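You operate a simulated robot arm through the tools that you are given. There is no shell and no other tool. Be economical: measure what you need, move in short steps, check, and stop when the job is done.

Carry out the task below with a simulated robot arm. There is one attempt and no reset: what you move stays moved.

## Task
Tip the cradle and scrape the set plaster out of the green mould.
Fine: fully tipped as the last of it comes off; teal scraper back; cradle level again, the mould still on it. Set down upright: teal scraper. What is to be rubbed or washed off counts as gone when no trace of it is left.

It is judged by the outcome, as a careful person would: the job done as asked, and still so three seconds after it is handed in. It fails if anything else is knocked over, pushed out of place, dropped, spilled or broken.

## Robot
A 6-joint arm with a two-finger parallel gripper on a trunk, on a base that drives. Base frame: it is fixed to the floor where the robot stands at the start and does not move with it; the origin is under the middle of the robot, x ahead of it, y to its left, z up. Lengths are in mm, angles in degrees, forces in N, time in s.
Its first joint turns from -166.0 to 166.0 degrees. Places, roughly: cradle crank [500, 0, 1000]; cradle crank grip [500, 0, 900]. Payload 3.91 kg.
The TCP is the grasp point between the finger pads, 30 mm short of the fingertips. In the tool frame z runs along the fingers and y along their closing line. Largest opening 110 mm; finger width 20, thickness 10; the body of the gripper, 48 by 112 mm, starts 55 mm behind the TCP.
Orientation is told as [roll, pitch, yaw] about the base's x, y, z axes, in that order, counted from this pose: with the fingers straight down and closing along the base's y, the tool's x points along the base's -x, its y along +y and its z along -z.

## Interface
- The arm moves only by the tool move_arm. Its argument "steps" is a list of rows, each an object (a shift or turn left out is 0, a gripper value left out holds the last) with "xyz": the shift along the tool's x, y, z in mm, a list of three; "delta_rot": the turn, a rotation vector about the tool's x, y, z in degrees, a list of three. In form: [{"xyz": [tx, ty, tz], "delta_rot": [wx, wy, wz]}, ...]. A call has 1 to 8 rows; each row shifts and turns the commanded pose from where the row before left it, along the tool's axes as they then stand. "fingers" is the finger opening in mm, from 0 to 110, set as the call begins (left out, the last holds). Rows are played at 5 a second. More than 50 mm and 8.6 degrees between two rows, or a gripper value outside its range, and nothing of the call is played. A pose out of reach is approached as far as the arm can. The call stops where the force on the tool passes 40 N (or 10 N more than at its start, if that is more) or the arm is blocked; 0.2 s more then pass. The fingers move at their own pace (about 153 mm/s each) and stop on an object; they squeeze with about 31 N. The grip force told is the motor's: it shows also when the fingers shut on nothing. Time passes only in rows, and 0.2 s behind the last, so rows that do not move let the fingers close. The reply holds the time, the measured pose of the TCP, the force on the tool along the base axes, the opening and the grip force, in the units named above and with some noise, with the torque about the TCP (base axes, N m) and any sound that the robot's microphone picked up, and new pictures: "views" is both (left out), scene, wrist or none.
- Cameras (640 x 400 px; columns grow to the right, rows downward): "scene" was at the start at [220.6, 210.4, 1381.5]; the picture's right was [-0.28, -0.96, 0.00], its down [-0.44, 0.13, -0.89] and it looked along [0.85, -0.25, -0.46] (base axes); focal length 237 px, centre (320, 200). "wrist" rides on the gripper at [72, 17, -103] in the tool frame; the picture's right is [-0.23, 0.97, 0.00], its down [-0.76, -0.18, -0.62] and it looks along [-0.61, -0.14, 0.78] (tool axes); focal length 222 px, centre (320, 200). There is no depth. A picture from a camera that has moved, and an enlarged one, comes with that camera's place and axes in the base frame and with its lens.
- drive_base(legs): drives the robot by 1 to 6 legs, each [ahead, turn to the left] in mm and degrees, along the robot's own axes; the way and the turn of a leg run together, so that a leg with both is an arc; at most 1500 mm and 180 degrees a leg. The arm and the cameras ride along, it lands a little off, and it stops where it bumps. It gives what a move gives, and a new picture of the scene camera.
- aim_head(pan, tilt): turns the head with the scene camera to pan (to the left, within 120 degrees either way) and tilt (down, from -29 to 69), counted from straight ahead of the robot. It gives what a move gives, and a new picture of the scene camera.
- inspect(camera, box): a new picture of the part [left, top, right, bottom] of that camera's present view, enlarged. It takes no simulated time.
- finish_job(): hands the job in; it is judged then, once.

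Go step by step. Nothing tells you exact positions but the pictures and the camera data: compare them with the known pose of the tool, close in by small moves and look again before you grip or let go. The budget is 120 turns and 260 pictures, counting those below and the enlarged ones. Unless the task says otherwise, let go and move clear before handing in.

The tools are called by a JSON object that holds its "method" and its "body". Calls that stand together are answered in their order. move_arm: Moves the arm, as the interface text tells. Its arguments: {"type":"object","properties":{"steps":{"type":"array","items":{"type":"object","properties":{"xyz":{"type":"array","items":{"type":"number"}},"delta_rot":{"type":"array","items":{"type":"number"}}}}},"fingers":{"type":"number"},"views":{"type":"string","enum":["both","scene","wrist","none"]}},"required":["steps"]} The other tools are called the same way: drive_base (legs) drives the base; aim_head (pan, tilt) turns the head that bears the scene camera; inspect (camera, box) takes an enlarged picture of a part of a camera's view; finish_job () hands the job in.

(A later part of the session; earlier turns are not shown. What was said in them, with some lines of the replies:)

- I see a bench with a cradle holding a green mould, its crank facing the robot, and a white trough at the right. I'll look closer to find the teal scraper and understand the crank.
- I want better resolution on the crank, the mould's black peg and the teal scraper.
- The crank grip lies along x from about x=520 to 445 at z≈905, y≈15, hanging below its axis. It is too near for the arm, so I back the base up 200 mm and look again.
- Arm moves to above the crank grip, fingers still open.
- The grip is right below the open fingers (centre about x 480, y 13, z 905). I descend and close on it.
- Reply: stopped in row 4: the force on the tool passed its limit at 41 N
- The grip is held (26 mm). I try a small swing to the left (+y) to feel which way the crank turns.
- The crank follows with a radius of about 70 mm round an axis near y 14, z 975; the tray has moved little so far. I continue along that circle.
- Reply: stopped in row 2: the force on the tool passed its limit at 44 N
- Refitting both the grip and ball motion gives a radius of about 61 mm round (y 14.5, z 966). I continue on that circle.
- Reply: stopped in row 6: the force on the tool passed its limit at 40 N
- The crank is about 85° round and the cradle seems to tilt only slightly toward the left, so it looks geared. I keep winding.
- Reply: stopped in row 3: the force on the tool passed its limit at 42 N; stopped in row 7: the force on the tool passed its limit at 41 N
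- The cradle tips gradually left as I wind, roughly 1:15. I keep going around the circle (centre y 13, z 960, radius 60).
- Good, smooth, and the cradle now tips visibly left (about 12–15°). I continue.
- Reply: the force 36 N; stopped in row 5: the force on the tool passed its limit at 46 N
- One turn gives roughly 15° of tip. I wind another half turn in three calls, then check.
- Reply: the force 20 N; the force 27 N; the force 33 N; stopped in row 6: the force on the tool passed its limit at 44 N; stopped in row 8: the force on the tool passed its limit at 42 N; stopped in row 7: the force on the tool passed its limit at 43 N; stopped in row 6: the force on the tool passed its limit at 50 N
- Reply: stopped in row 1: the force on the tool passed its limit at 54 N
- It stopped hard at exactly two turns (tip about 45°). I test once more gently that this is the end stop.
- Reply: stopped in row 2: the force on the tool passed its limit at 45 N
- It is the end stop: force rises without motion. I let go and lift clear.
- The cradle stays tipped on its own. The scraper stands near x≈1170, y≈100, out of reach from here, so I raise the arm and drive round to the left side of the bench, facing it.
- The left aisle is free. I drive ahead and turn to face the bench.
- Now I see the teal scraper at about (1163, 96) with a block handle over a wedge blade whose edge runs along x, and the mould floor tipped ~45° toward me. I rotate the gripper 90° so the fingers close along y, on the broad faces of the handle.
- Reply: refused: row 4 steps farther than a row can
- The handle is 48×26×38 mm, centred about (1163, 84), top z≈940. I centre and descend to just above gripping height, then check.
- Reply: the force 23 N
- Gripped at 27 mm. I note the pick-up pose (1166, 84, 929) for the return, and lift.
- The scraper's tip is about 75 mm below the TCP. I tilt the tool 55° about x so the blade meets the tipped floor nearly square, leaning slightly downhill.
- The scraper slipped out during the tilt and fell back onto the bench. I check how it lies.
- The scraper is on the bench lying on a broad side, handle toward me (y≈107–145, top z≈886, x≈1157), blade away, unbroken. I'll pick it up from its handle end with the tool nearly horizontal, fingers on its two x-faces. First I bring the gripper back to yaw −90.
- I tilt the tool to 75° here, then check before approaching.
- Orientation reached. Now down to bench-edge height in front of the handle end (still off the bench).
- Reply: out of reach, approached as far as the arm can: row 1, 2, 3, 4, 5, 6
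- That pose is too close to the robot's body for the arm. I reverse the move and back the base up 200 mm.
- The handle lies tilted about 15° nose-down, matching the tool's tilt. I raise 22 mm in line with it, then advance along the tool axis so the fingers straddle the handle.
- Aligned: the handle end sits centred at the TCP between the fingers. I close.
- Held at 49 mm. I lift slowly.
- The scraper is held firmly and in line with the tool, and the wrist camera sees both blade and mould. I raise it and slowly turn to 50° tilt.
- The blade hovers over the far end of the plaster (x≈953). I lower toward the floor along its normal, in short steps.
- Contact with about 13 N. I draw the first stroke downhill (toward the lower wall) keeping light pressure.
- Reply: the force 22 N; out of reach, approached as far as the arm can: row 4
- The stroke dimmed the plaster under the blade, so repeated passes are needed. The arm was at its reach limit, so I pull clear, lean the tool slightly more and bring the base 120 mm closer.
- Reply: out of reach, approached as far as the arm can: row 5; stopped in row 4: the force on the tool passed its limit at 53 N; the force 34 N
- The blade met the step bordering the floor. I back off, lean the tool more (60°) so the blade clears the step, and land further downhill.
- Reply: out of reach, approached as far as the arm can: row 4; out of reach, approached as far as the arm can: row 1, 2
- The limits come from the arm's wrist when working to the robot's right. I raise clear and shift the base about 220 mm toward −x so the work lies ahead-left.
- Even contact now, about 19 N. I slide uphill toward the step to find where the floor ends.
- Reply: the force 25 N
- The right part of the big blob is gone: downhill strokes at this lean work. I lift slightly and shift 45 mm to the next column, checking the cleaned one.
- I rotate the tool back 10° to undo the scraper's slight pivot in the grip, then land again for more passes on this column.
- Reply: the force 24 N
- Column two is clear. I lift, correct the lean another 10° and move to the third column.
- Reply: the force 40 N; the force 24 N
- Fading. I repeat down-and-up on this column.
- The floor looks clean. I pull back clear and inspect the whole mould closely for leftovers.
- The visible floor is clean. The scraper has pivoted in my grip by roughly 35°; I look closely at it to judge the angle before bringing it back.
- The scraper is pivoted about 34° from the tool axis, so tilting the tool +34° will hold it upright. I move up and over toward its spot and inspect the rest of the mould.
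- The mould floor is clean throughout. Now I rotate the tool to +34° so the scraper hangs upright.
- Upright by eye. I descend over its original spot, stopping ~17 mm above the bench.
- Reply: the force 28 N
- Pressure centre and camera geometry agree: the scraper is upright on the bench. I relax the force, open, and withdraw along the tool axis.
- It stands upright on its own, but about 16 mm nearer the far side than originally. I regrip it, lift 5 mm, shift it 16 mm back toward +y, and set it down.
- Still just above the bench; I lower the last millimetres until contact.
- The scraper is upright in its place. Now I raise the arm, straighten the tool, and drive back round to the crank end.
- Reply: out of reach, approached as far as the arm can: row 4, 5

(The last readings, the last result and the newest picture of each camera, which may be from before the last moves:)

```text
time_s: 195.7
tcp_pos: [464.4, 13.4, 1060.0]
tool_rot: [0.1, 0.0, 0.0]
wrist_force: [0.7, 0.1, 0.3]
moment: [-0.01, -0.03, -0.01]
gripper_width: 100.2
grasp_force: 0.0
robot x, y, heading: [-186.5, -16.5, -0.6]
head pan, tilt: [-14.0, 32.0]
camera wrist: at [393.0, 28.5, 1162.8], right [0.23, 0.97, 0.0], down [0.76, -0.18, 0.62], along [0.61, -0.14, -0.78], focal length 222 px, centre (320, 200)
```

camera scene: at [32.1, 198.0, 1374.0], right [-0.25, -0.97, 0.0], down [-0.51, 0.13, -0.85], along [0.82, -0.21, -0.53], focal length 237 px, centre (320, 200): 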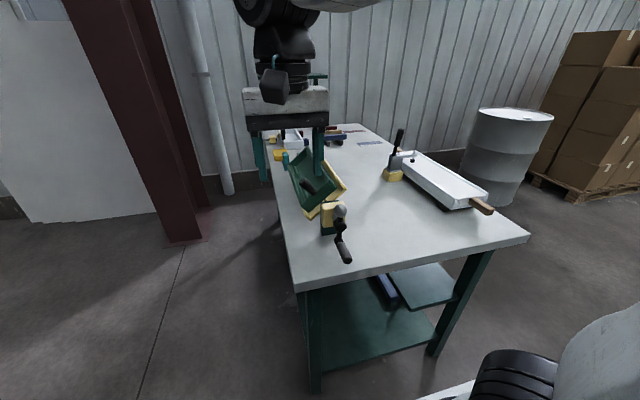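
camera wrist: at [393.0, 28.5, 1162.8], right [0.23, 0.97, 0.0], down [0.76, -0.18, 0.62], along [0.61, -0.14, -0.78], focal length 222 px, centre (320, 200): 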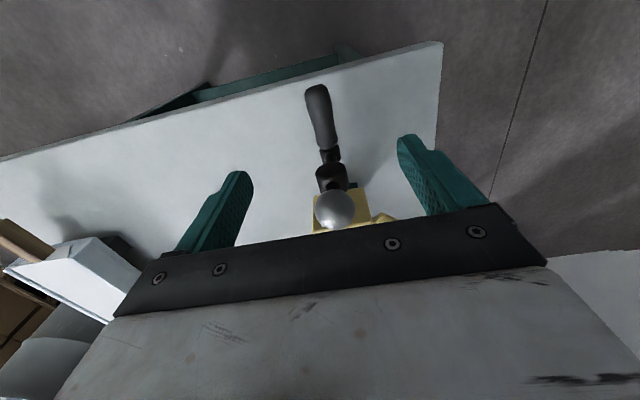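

{"method": "move_arm", "body": {"steps": [{"xyz": [0, 0, 40]}, {"xyz": [0, 0, 40]}, {"xyz": [0, 0, 40]}, {"xyz": [0, 0, 39]}, {"xyz": [0, 0, 0]}], "views": "none"}}

{"method": "move_arm", "body": {"steps": [{"xyz": [0, 0, 0]}, {"xyz": [0, 0, 0]}, {"xyz": [0, 0, 0]}, {"xyz": [0, 0, 0]}], "fingers": 0, "views": "wrist"}}

```text
time_s: 196.5
tcp_pos: [463.8, 15.2, 959.4]
tool_rot: [0.2, -0.4, 0.1]
wrist_force: [-26.4, 0.4, 20.6]
moment: [-0.05, -2.47, -0.07]
gripper_width: 100.1
grasp_force: 0.1
robot x, y, heading: [-190.6, -13.4, -0.3]
head pan, tilt: [-14.0, 32.0]
stopped in row 3: the force on the tool passed its limit at 162 N (the readings are from after the stop); the commanded pose is now the measured one
```

```text
time_s: 197.2
tcp_pos: [463.5, 15.8, 958.1]
tool_rot: [0.1, -0.3, 0.1]
wrist_force: [-21.2, -0.5, 19.7]
moment: [-0.04, -2.12, -0.05]
gripper_width: 0.0
grasp_force: 30.6
robot x, y, heading: [-190.7, -17.0, -0.5]
head pan, tilt: [-14.0, 32.0]
stopped in row 3: the force on the tool passed its limit at 43 N (the readings are from after the stop); the commanded pose is now the measured one
camera wrist: at [391.6, 30.9, 1061.7], right [0.23, 0.97, 0.0], down [0.76, -0.18, 0.63], along [0.61, -0.14, -0.78], focal length 222 px, centre (320, 200)
```

wrist: 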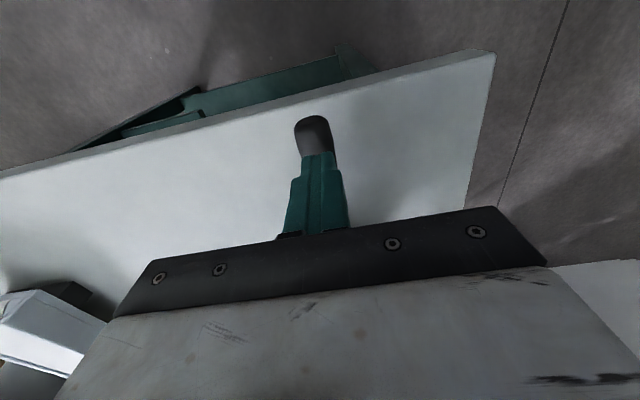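

The gripper body bumped the crank's ball knob. I open, rise, shift 12 mm toward the robot, and check.

{"method": "move_arm", "body": {"steps": [{"xyz": [4, 0, -10]}, {"xyz": [6, 0, -30]}, {"xyz": [2, 0, -20]}, {"xyz": [0, 0, 0]}], "fingers": 100, "views": "both"}}

{"method": "inspect", "body": {"camera": "scene", "box": [270, 130, 390, 270]}}

```text
time_s: 198.2
tcp_pos: [453.5, 14.8, 1017.3]
tool_rot: [0.1, -0.3, -0.1]
wrist_force: [0.4, -0.2, -0.1]
moment: [-0.02, -0.02, 0.01]
gripper_width: 100.1
grasp_force: 0.1
robot x, y, heading: [-195.5, -11.5, -0.4]
head pan, tilt: [-14.0, 32.0]
camera scene: at [32.1, 197.9, 1374.0], right [-0.25, -0.97, 0.0], down [-0.51, 0.13, -0.85], along [0.82, -0.21, -0.53], focal length 237 px, centre (320, 200)
camera wrist: at [381.1, 31.4, 1121.1], right [0.23, 0.97, 0.0], down [0.76, -0.18, 0.63], along [0.61, -0.14, -0.78], focal length 222 px, centre (320, 200)
```

scene: 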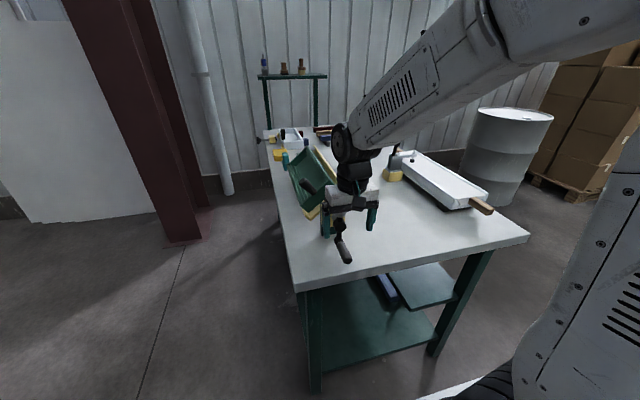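
wrist: 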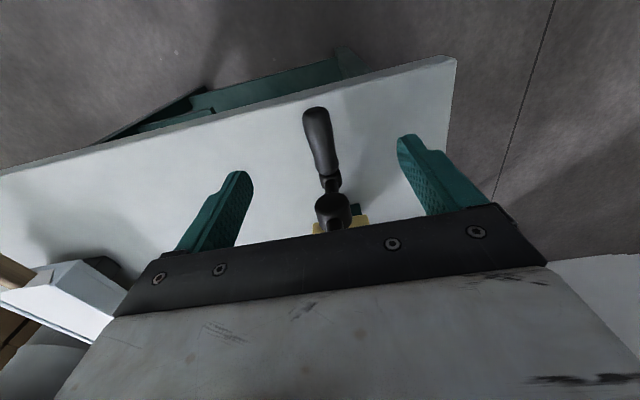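

```text
2.86 times, centred on (330, 200) of scene
camera zoom: at [32.1, 197.9, 1374.0], right [-0.25, -0.97, 0.0], down [-0.51, 0.13, -0.85], along [0.82, -0.21, -0.53], focal length 677 px, centre (291, 200)
```

zoom: 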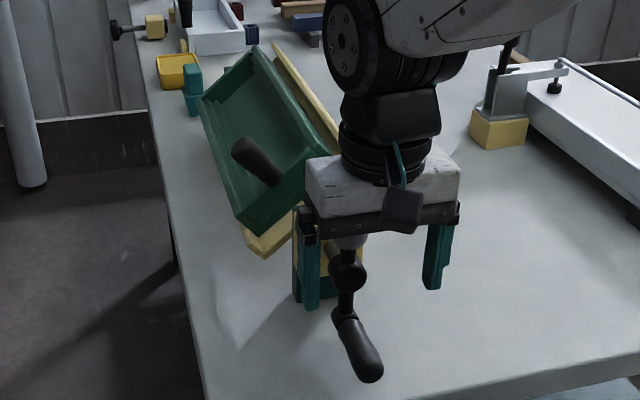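

{"method": "move_arm", "body": {"steps": [{"xyz": [3, 0, 20]}, {"xyz": [0, 0, 20]}, {"xyz": [0, 0, 20]}, {"xyz": [0, 0, 20]}, {"xyz": [0, 0, 20]}, {"xyz": [0, 0, 15]}, {"xyz": [0, 0, 0]}], "views": "wrist"}}

```text
time_s: 199.8
tcp_pos: [450.3, 13.7, 902.0]
tool_rot: [0.1, -0.3, 0.0]
wrist_force: [0.1, 0.6, 0.5]
moment: [0.0, 0.01, -0.01]
gripper_width: 100.2
grasp_force: 0.0
robot x, y, heading: [-190.0, -17.6, -0.3]
head pan, tilt: [-14.0, 32.0]
camera wrist: at [377.8, 30.6, 1004.5], right [0.23, 0.97, 0.0], down [0.76, -0.18, 0.63], along [0.61, -0.14, -0.78], focal length 222 px, centre (320, 200)
```

wrist: 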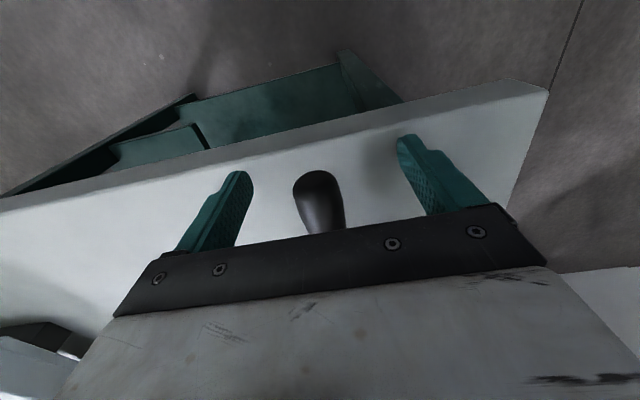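

{"method": "move_arm", "body": {"steps": [{"xyz": [-4, 0, 0]}, {"xyz": [0, 0, 0]}, {"xyz": [0, 0, 0]}, {"xyz": [0, 0, 0]}], "fingers": 0, "views": "none"}}

{"method": "move_arm", "body": {"steps": [{"xyz": [0, -6.25, 0]}, {"xyz": [0, -6.2, -0.75]}, {"xyz": [0, -6.1, -1.4]}, {"xyz": [0, -5.95, -2]}, {"xyz": [0, -5.7, -2.6]}, {"xyz": [0, -5.4, -3.2]}, {"xyz": [0, -5.05, -3.75]}, {"xyz": [0, -4.6, -4.25]}], "views": "none"}}

{"method": "inspect", "body": {"camera": "scene", "box": [270, 130, 390, 270]}}

```text
time_s: 200.8
tcp_pos: [453.7, 12.0, 902.1]
tool_rot: [-0.1, -0.3, 0.1]
wrist_force: [1.3, -18.1, 1.0]
moment: [-0.05, 0.07, 0.53]
gripper_width: 25.1
grasp_force: 44.6
robot x, y, heading: [-187.7, -17.7, -0.7]
head pan, tilt: [-14.0, 32.0]
stopped in row 4: the force on the tool passed its limit at 42 N (the readings are from after the stop); the commanded pose is now the measured one
```

```text
time_s: 202.6
tcp_pos: [455.0, -32.1, 920.6]
tool_rot: [0.0, -0.4, -0.1]
wrist_force: [7.4, 21.5, 17.2]
moment: [0.04, -1.06, 0.55]
gripper_width: 25.3
grasp_force: 44.8
robot x, y, heading: [-185.8, -12.2, -0.5]
head pan, tilt: [-14.0, 32.0]
```

```text
2.86 times, centred on (330, 200) of scene
camera zoom: at [32.2, 198.3, 1373.9], right [-0.25, -0.97, 0.0], down [-0.51, 0.13, -0.85], along [0.82, -0.21, -0.53], focal length 677 px, centre (291, 200)
```

zoom: 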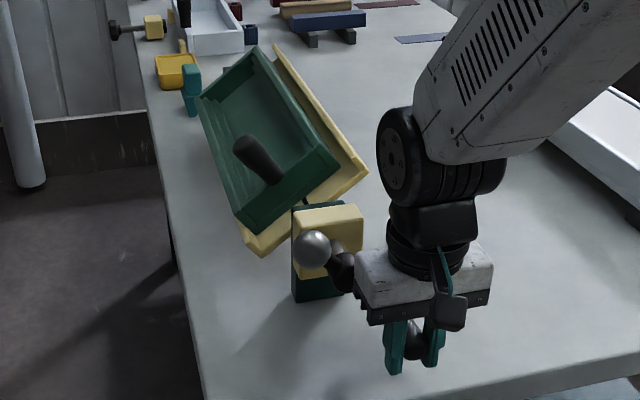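

It turns back freely. I continue the reverse circle.

{"method": "move_arm", "body": {"steps": [{"xyz": [0, -4.8, -6.3]}, {"xyz": [0, -3.95, -6.85]}, {"xyz": [0, -3.05, -7.3]}, {"xyz": [0, -2.05, -7.65]}, {"xyz": [0, -1.05, -7.85]}, {"xyz": [0, 0, -7.92]}, {"xyz": [0, 1.05, -7.85]}, {"xyz": [0, 2.05, -7.65]}], "views": "none"}}

```text
time_s: 204.4
tcp_pos: [453.3, -46.5, 978.3]
tool_rot: [0.1, -0.3, -0.2]
wrist_force: [9.6, -22.5, 3.9]
moment: [-0.03, 0.62, 0.48]
gripper_width: 25.5
grasp_force: 44.6
robot x, y, heading: [-187.3, -11.2, -0.8]
head pan, tilt: [-14.0, 32.0]
```

{"method": "move_arm", "body": {"steps": [{"xyz": [0, 2, -7.3]}, {"xyz": [0, 3.2, -6.85]}, {"xyz": [0, 4.8, -6.3]}, {"xyz": [0, 5.6, -5.6]}, {"xyz": [0, 6.3, -4.8]}, {"xyz": [0, 6.85, -3.95]}, {"xyz": [0, 7.3, -3.05]}, {"xyz": [0, 7.65, -2.05]}], "views": "none"}}

{"method": "move_arm", "body": {"steps": [{"xyz": [0, 7.85, -1.05]}, {"xyz": [0, 7.92, 0]}, {"xyz": [0, 7.85, 1.05]}, {"xyz": [0, 7.65, 2.05]}, {"xyz": [0, 7.3, 3.05]}, {"xyz": [0, 6.85, 3.95]}, {"xyz": [0, 6.3, 4.8]}, {"xyz": [0, 5.6, 5.6]}], "views": "none"}}

{"method": "inspect", "body": {"camera": "scene", "box": [270, 130, 390, 270]}}

```text
time_s: 206.2
tcp_pos: [452.8, 0.3, 1019.0]
tool_rot: [0.1, -0.4, 0.0]
wrist_force: [8.4, -6.8, 30.9]
moment: [-0.04, -0.04, 0.22]
gripper_width: 25.2
grasp_force: 45.7
robot x, y, heading: [-191.5, -12.8, -0.9]
head pan, tilt: [-14.0, 32.0]
```

```text
time_s: 208.0
tcp_pos: [453.7, 57.2, 999.2]
tool_rot: [0.0, -0.1, -0.1]
wrist_force: [7.9, 8.2, 7.6]
moment: [0.03, -0.8, 0.42]
gripper_width: 24.9
grasp_force: 45.1
robot x, y, heading: [-188.7, -15.5, -0.5]
head pan, tilt: [-14.0, 32.0]
```

```text
2.86 times, centred on (330, 200) of scene
camera zoom: at [32.5, 197.6, 1373.9], right [-0.25, -0.97, 0.0], down [-0.51, 0.13, -0.85], along [0.82, -0.21, -0.53], focal length 677 px, centre (291, 200)
```

zoom: 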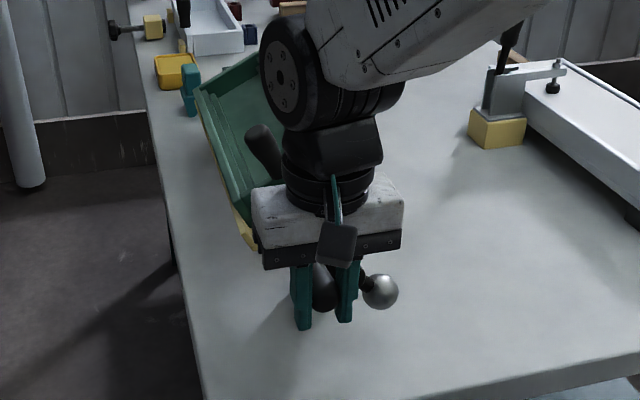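

Smooth. I continue down the left side and through the bottom.

{"method": "move_arm", "body": {"steps": [{"xyz": [0, 4.8, 6.3]}, {"xyz": [0, 3.95, 6.85]}, {"xyz": [0, 3.05, 7.3]}, {"xyz": [0, 2.05, 7.65]}, {"xyz": [0, 1.05, 7.85]}, {"xyz": [0, 0, 7.92]}, {"xyz": [0, -1.05, 7.85]}, {"xyz": [0, -2.05, 7.65]}], "views": "none"}}

{"method": "move_arm", "body": {"steps": [{"xyz": [0, -3.05, 7.3]}, {"xyz": [0, -3.95, 6.85]}, {"xyz": [0, -4.8, 6.3]}, {"xyz": [0, -5.6, 5.6]}, {"xyz": [0, -6.3, 4.8]}, {"xyz": [0, -6.85, 3.95]}, {"xyz": [0, -7.3, 3.05]}, {"xyz": [0, -7.65, 2.05]}], "views": "none"}}

```text
time_s: 209.8
tcp_pos: [453.8, 69.3, 940.8]
tool_rot: [0.0, -0.1, -0.1]
wrist_force: [-23.1, 3.6, -0.3]
moment: [-0.03, -0.09, 0.23]
gripper_width: 24.9
grasp_force: 45.0
robot x, y, heading: [-187.7, -14.7, -0.5]
head pan, tilt: [-14.0, 32.0]
```

```text
time_s: 211.6
tcp_pos: [452.8, 23.5, 901.3]
tool_rot: [-0.1, -0.2, -0.1]
wrist_force: [-20.5, 0.7, 7.7]
moment: [-0.01, 0.97, 0.31]
gripper_width: 25.2
grasp_force: 45.2
robot x, y, heading: [-189.9, -13.9, -0.9]
head pan, tilt: [-14.0, 32.0]
```

{"method": "move_arm", "body": {"steps": [{"xyz": [0.5, -7.85, 1.05]}, {"xyz": [0.5, -7.92, 0]}, {"xyz": [0, -7.85, -1.05]}, {"xyz": [0, -7.65, -2.05]}, {"xyz": [0, -7.3, -3.05]}, {"xyz": [0, -6.85, -3.95]}, {"xyz": [0, -6.3, -4.8]}, {"xyz": [0, -5.6, -5.6]}], "views": "none"}}

{"method": "move_arm", "body": {"steps": [{"xyz": [0, -4.8, -6.3]}, {"xyz": [0, -3.95, -6.85]}, {"xyz": [0, -3.05, -7.3]}, {"xyz": [0, -2.05, -7.65]}, {"xyz": [0, -1.05, -7.85]}, {"xyz": [0, 0, -7.92]}, {"xyz": [0, 0.7, -7.85]}, {"xyz": [0, 1.7, -7.65]}], "views": "none"}}

{"method": "inspect", "body": {"camera": "scene", "box": [270, 130, 390, 270]}}

```text
time_s: 213.4
tcp_pos: [455.1, -33.5, 920.0]
tool_rot: [0.0, -0.4, 0.0]
wrist_force: [19.1, 6.9, 4.1]
moment: [0.02, 0.19, 0.18]
gripper_width: 25.0
grasp_force: 44.7
robot x, y, heading: [-187.5, -13.8, -0.7]
head pan, tilt: [-14.0, 32.0]
```

```text
time_s: 215.2
tcp_pos: [454.0, -44.5, 978.4]
tool_rot: [0.0, -0.3, 0.0]
wrist_force: [29.4, 5.4, -3.9]
moment: [-0.02, -0.29, 0.19]
gripper_width: 25.3
grasp_force: 44.8
robot x, y, heading: [-187.5, -18.4, -0.5]
head pan, tilt: [-14.0, 32.0]
```

```text
2.86 times, centred on (330, 200) of scene
camera zoom: at [33.8, 197.7, 1373.8], right [-0.25, -0.97, 0.0], down [-0.51, 0.13, -0.85], along [0.82, -0.21, -0.53], focal length 677 px, centre (291, 200)
```

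zoom: 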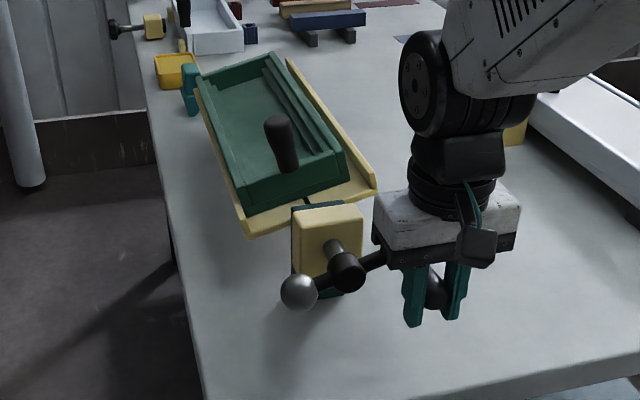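

{"method": "move_arm", "body": {"steps": [{"xyz": [-0.6, 2.8, -7.3]}, {"xyz": [-0.6, 3.7, -6.85]}, {"xyz": [-0.6, 4.8, -6.3]}, {"xyz": [0, 5.6, -5.6]}, {"xyz": [0, 6.3, -4.8]}, {"xyz": [0, 6.85, -3.95]}, {"xyz": [0, 7.3, -3.05]}, {"xyz": [0, 7.65, -1.8]}], "views": "none"}}

{"method": "move_arm", "body": {"steps": [{"xyz": [0, 7.85, -0.8]}, {"xyz": [0, 7.92, 0]}, {"xyz": [0, 7.85, 1.05]}, {"xyz": [0, 7.65, 2.05]}, {"xyz": [0, 7.3, 3.05]}, {"xyz": [0, 6.85, 3.95]}, {"xyz": [0, 6.3, 4.8]}, {"xyz": [0, 5.6, 5.6]}], "views": "none"}}

{"method": "inspect", "body": {"camera": "scene", "box": [270, 130, 390, 270]}}

```text
time_s: 217.0
tcp_pos: [453.6, -2.1, 1018.2]
tool_rot: [0.0, -0.1, 0.0]
wrist_force: [-9.7, -3.0, -0.2]
moment: [-0.02, 1.25, 0.25]
gripper_width: 24.9
grasp_force: 45.2
robot x, y, heading: [-189.6, -18.4, -0.7]
head pan, tilt: [-14.0, 32.0]
```

```text
time_s: 218.8
tcp_pos: [453.7, 56.1, 999.0]
tool_rot: [0.1, -0.2, -0.1]
wrist_force: [-21.8, 13.3, 11.4]
moment: [-0.02, -0.28, 0.39]
gripper_width: 25.1
grasp_force: 45.2
robot x, y, heading: [-189.6, -17.1, -0.5]
head pan, tilt: [-14.0, 32.0]
```

```text
2.86 times, centred on (330, 200) of scene
camera zoom: at [31.2, 198.1, 1374.1], right [-0.25, -0.97, 0.0], down [-0.51, 0.13, -0.85], along [0.82, -0.21, -0.53], focal length 677 px, centre (291, 200)
```

zoom: 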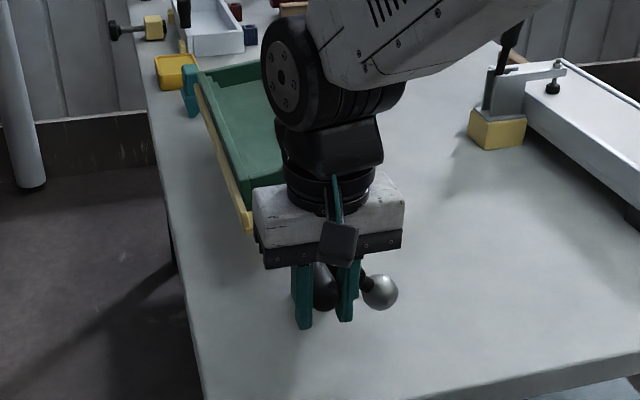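

{"method": "move_arm", "body": {"steps": [{"xyz": [0, 4.3, 6.3]}, {"xyz": [0, 3.5, 6.85]}, {"xyz": [0.5, 2.8, 7.3]}, {"xyz": [0.5, 2.05, 7.65]}, {"xyz": [0, 1.05, 7.85]}, {"xyz": [0, 0, 7.92]}, {"xyz": [0, -1.05, 7.85]}, {"xyz": [0, -2.05, 7.65]}], "views": "none"}}

{"method": "move_arm", "body": {"steps": [{"xyz": [0, -3.05, 7.3]}, {"xyz": [0, -3.95, 6.85]}, {"xyz": [0, -4.8, 6.3]}, {"xyz": [0, -5.6, 5.6]}, {"xyz": [0, -6.3, 4.8]}, {"xyz": [0, -6.85, 3.95]}, {"xyz": [0, -7.3, 3.05]}, {"xyz": [0, -7.65, 2.05]}], "views": "none"}}

{"method": "inspect", "body": {"camera": "scene", "box": [270, 130, 390, 270]}}

```text
time_s: 220.6
tcp_pos: [454.8, 68.3, 938.3]
tool_rot: [0.1, -0.3, 0.0]
wrist_force: [3.7, 33.1, -11.3]
moment: [0.0, -0.53, 0.37]
gripper_width: 25.1
grasp_force: 45.0
robot x, y, heading: [-190.7, -13.6, -0.7]
head pan, tilt: [-14.0, 32.0]
```

```text
time_s: 222.4
tcp_pos: [454.3, 21.2, 900.6]
tool_rot: [0.1, -0.4, 0.0]
wrist_force: [2.9, -0.8, 16.0]
moment: [-0.02, 1.23, 0.23]
gripper_width: 25.1
grasp_force: 45.1
robot x, y, heading: [-186.2, -11.6, -0.5]
head pan, tilt: [-14.0, 32.0]
```

```text
2.86 times, centred on (330, 200) of scene
camera zoom: at [32.3, 197.7, 1374.1], right [-0.25, -0.97, 0.0], down [-0.51, 0.13, -0.85], along [0.82, -0.21, -0.53], focal length 677 px, centre (291, 200)
```

zoom: 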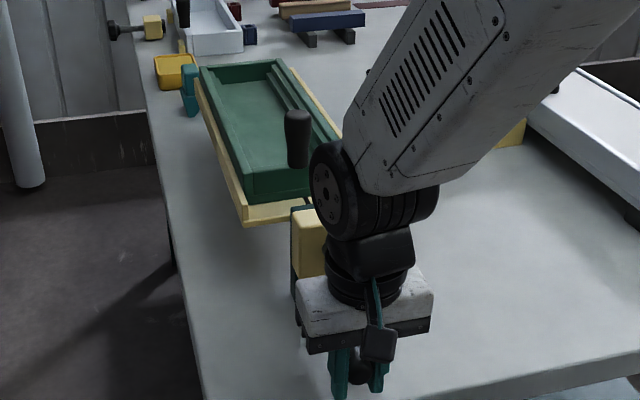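

Nearly level. I finish the last few millimetres gently, feeling for a home stop.

{"method": "move_arm", "body": {"steps": [{"xyz": [0, -2.5, 0.3]}, {"xyz": [0, -2.5, 0.1]}, {"xyz": [0, -2.5, 0]}, {"xyz": [0, 0, 0]}], "views": "none"}}

{"method": "inspect", "body": {"camera": "scene", "box": [290, 140, 370, 220]}}

```text
time_s: 223.4
tcp_pos: [454.7, 13.2, 900.2]
tool_rot: [0.0, -0.2, 0.0]
wrist_force: [5.0, 0.4, 10.3]
moment: [-0.02, -1.13, 0.41]
gripper_width: 25.0
grasp_force: 45.2
robot x, y, heading: [-190.3, -16.5, -0.7]
head pan, tilt: [-14.0, 32.0]
```

```text
5.00 times, centred on (330, 180) of scene
camera zoom: at [32.4, 198.0, 1374.0], right [-0.25, -0.97, 0.0], down [-0.51, 0.13, -0.85], along [0.82, -0.21, -0.53], focal length 1185 px, centre (270, 300)
```

zoom: 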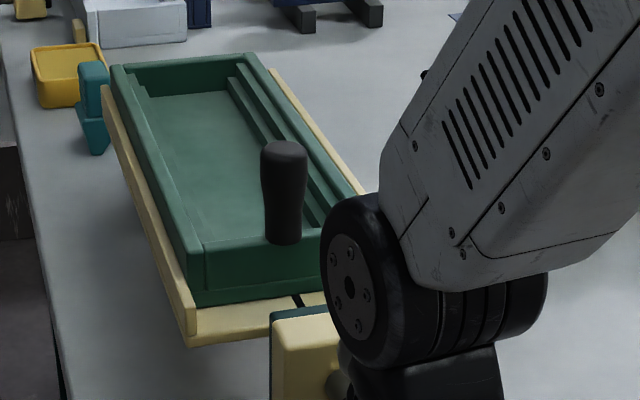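

{"method": "move_arm", "body": {"steps": [{"xyz": [0, 0, 0]}, {"xyz": [0, 0, 0]}, {"xyz": [4, 0, -30]}, {"xyz": [4, 0, -45]}, {"xyz": [4, 0, -45]}, {"xyz": [0, 0, -45]}, {"xyz": [30, 30, -20]}, {"xyz": [30, 30, -20]}], "fingers": 90, "views": "none"}}

{"method": "move_arm", "body": {"steps": [{"xyz": [0, 45, -20]}, {"xyz": [0, 45, -20]}, {"xyz": [0, 45, -20]}, {"xyz": [0, 45, -20]}, {"xyz": [0, 0, 0]}], "views": "scene"}}

{"method": "inspect", "body": {"camera": "scene", "box": [280, 130, 380, 260]}}

{"method": "inspect", "body": {"camera": "scene", "box": [290, 145, 365, 215]}}

```text
time_s: 225.2
tcp_pos: [378.6, 71.9, 1106.8]
tool_rot: [0.0, -0.2, -0.1]
wrist_force: [0.5, 0.1, 0.4]
moment: [-0.01, 0.01, -0.03]
gripper_width: 89.8
grasp_force: 0.1
robot x, y, heading: [-191.1, -15.8, -0.8]
head pan, tilt: [-14.0, 32.0]
```

```text
time_s: 226.4
tcp_pos: [379.4, 255.3, 1185.3]
tool_rot: [0.0, -0.1, -0.1]
wrist_force: [-0.9, 0.1, 0.5]
moment: [0.03, -0.03, -0.01]
gripper_width: 89.9
grasp_force: 0.1
robot x, y, heading: [-187.0, -10.9, -0.7]
head pan, tilt: [-14.0, 32.0]
camera scene: at [32.5, 198.0, 1374.0], right [-0.25, -0.97, 0.0], down [-0.51, 0.13, -0.85], along [0.82, -0.21, -0.53], focal length 237 px, centre (320, 200)
```

scene: 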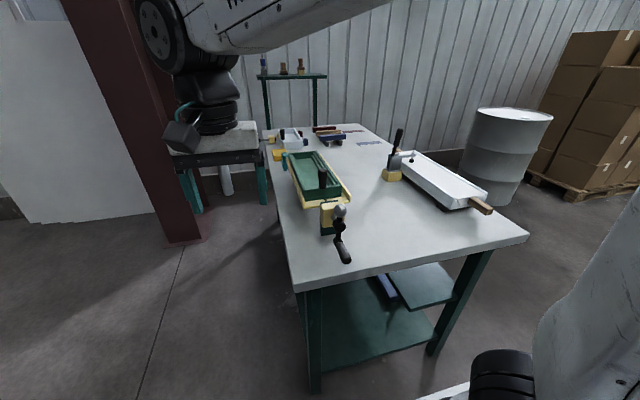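

```text
3.08 times, centred on (330, 195) of scene
camera zoom: at [32.5, 198.0, 1374.0], right [-0.25, -0.97, 0.0], down [-0.51, 0.13, -0.85], along [0.82, -0.21, -0.53], focal length 729 px, centre (289, 215)
```

zoom: 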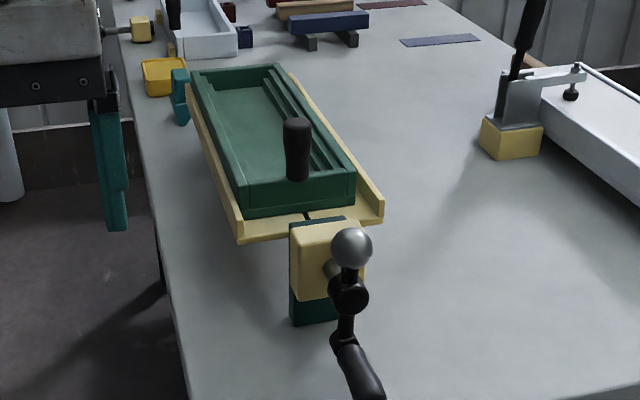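

```text
5.71 times, centred on (328, 180) of scene
camera zoom: at [32.5, 198.0, 1374.0], right [-0.25, -0.97, 0.0], down [-0.51, 0.13, -0.85], along [0.82, -0.21, -0.53], focal length 1354 px, centre (277, 314)
```

zoom: 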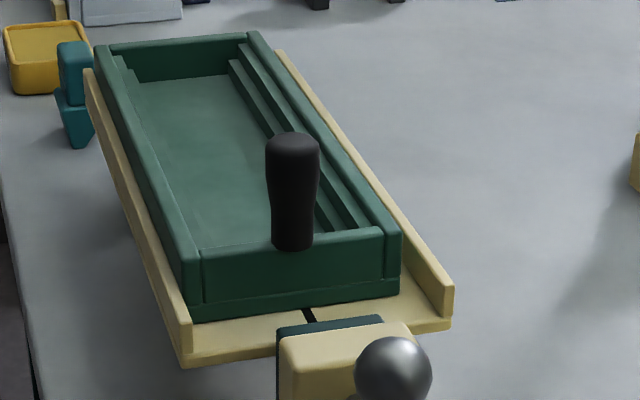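

The cradle is level again (front edge and peg match the starting picture), the mould on it, the scraper standing. A last close look for plaster traces.

{"method": "inspect", "body": {"camera": "scene", "box": [290, 150, 330, 180]}}

{"method": "inspect", "body": {"camera": "scene", "box": [260, 130, 310, 170]}}

```text
13.33 times, centred on (310, 165) of scene
camera zoom: at [32.5, 198.0, 1374.0], right [-0.25, -0.97, 0.0], down [-0.51, 0.13, -0.85], along [0.82, -0.21, -0.53], focal length 3159 px, centre (453, 667)
```

zoom: 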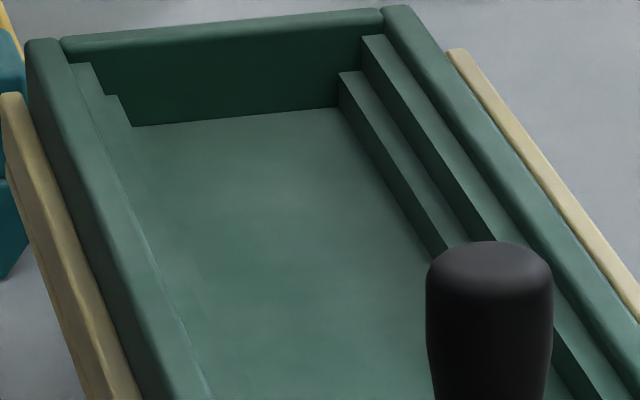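

```text
10.00 times, centred on (285, 150) of scene
camera zoom: at [32.5, 198.0, 1374.0], right [-0.25, -0.97, 0.0], down [-0.51, 0.13, -0.85], along [0.82, -0.21, -0.53], focal length 2370 px, centre (670, 700)
```

zoom: 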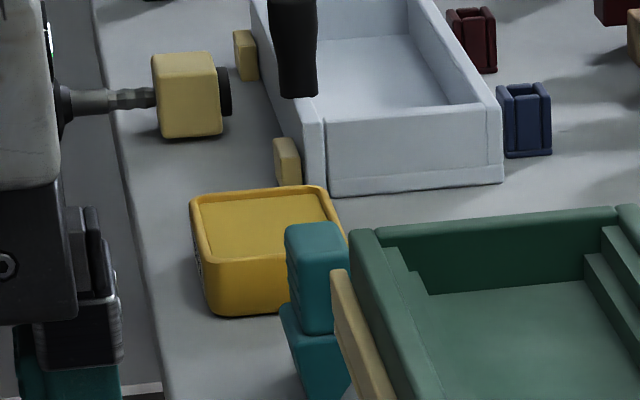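

No trace of plaster is visible, the scraper stands upright at its spot, the cradle is level with the mould on it, and the gripper is clear.

{"method": "finish_job", "body": {}}

```text
The job is handed in.
```

I scraped the green mould clean with the cradle fully tipped, stood the teal scraper back upright close to where it started, and wound the cradle level again with the mould still on it.

Three things went less than cleanly:
- **Scraper dropped:** it slipped from the grip once and fell about 0.2 m onto the bench before I had used it. It looked undamaged, and I picked it up again.
- **Mould shifted:** it slid about 5 mm lengthwise on the cradle while I was scraping.
- **Crank knob bumped:** the gripper hit the crank's ball knob hard (162 N) on the way back to it. The crank still turned normally afterwards.
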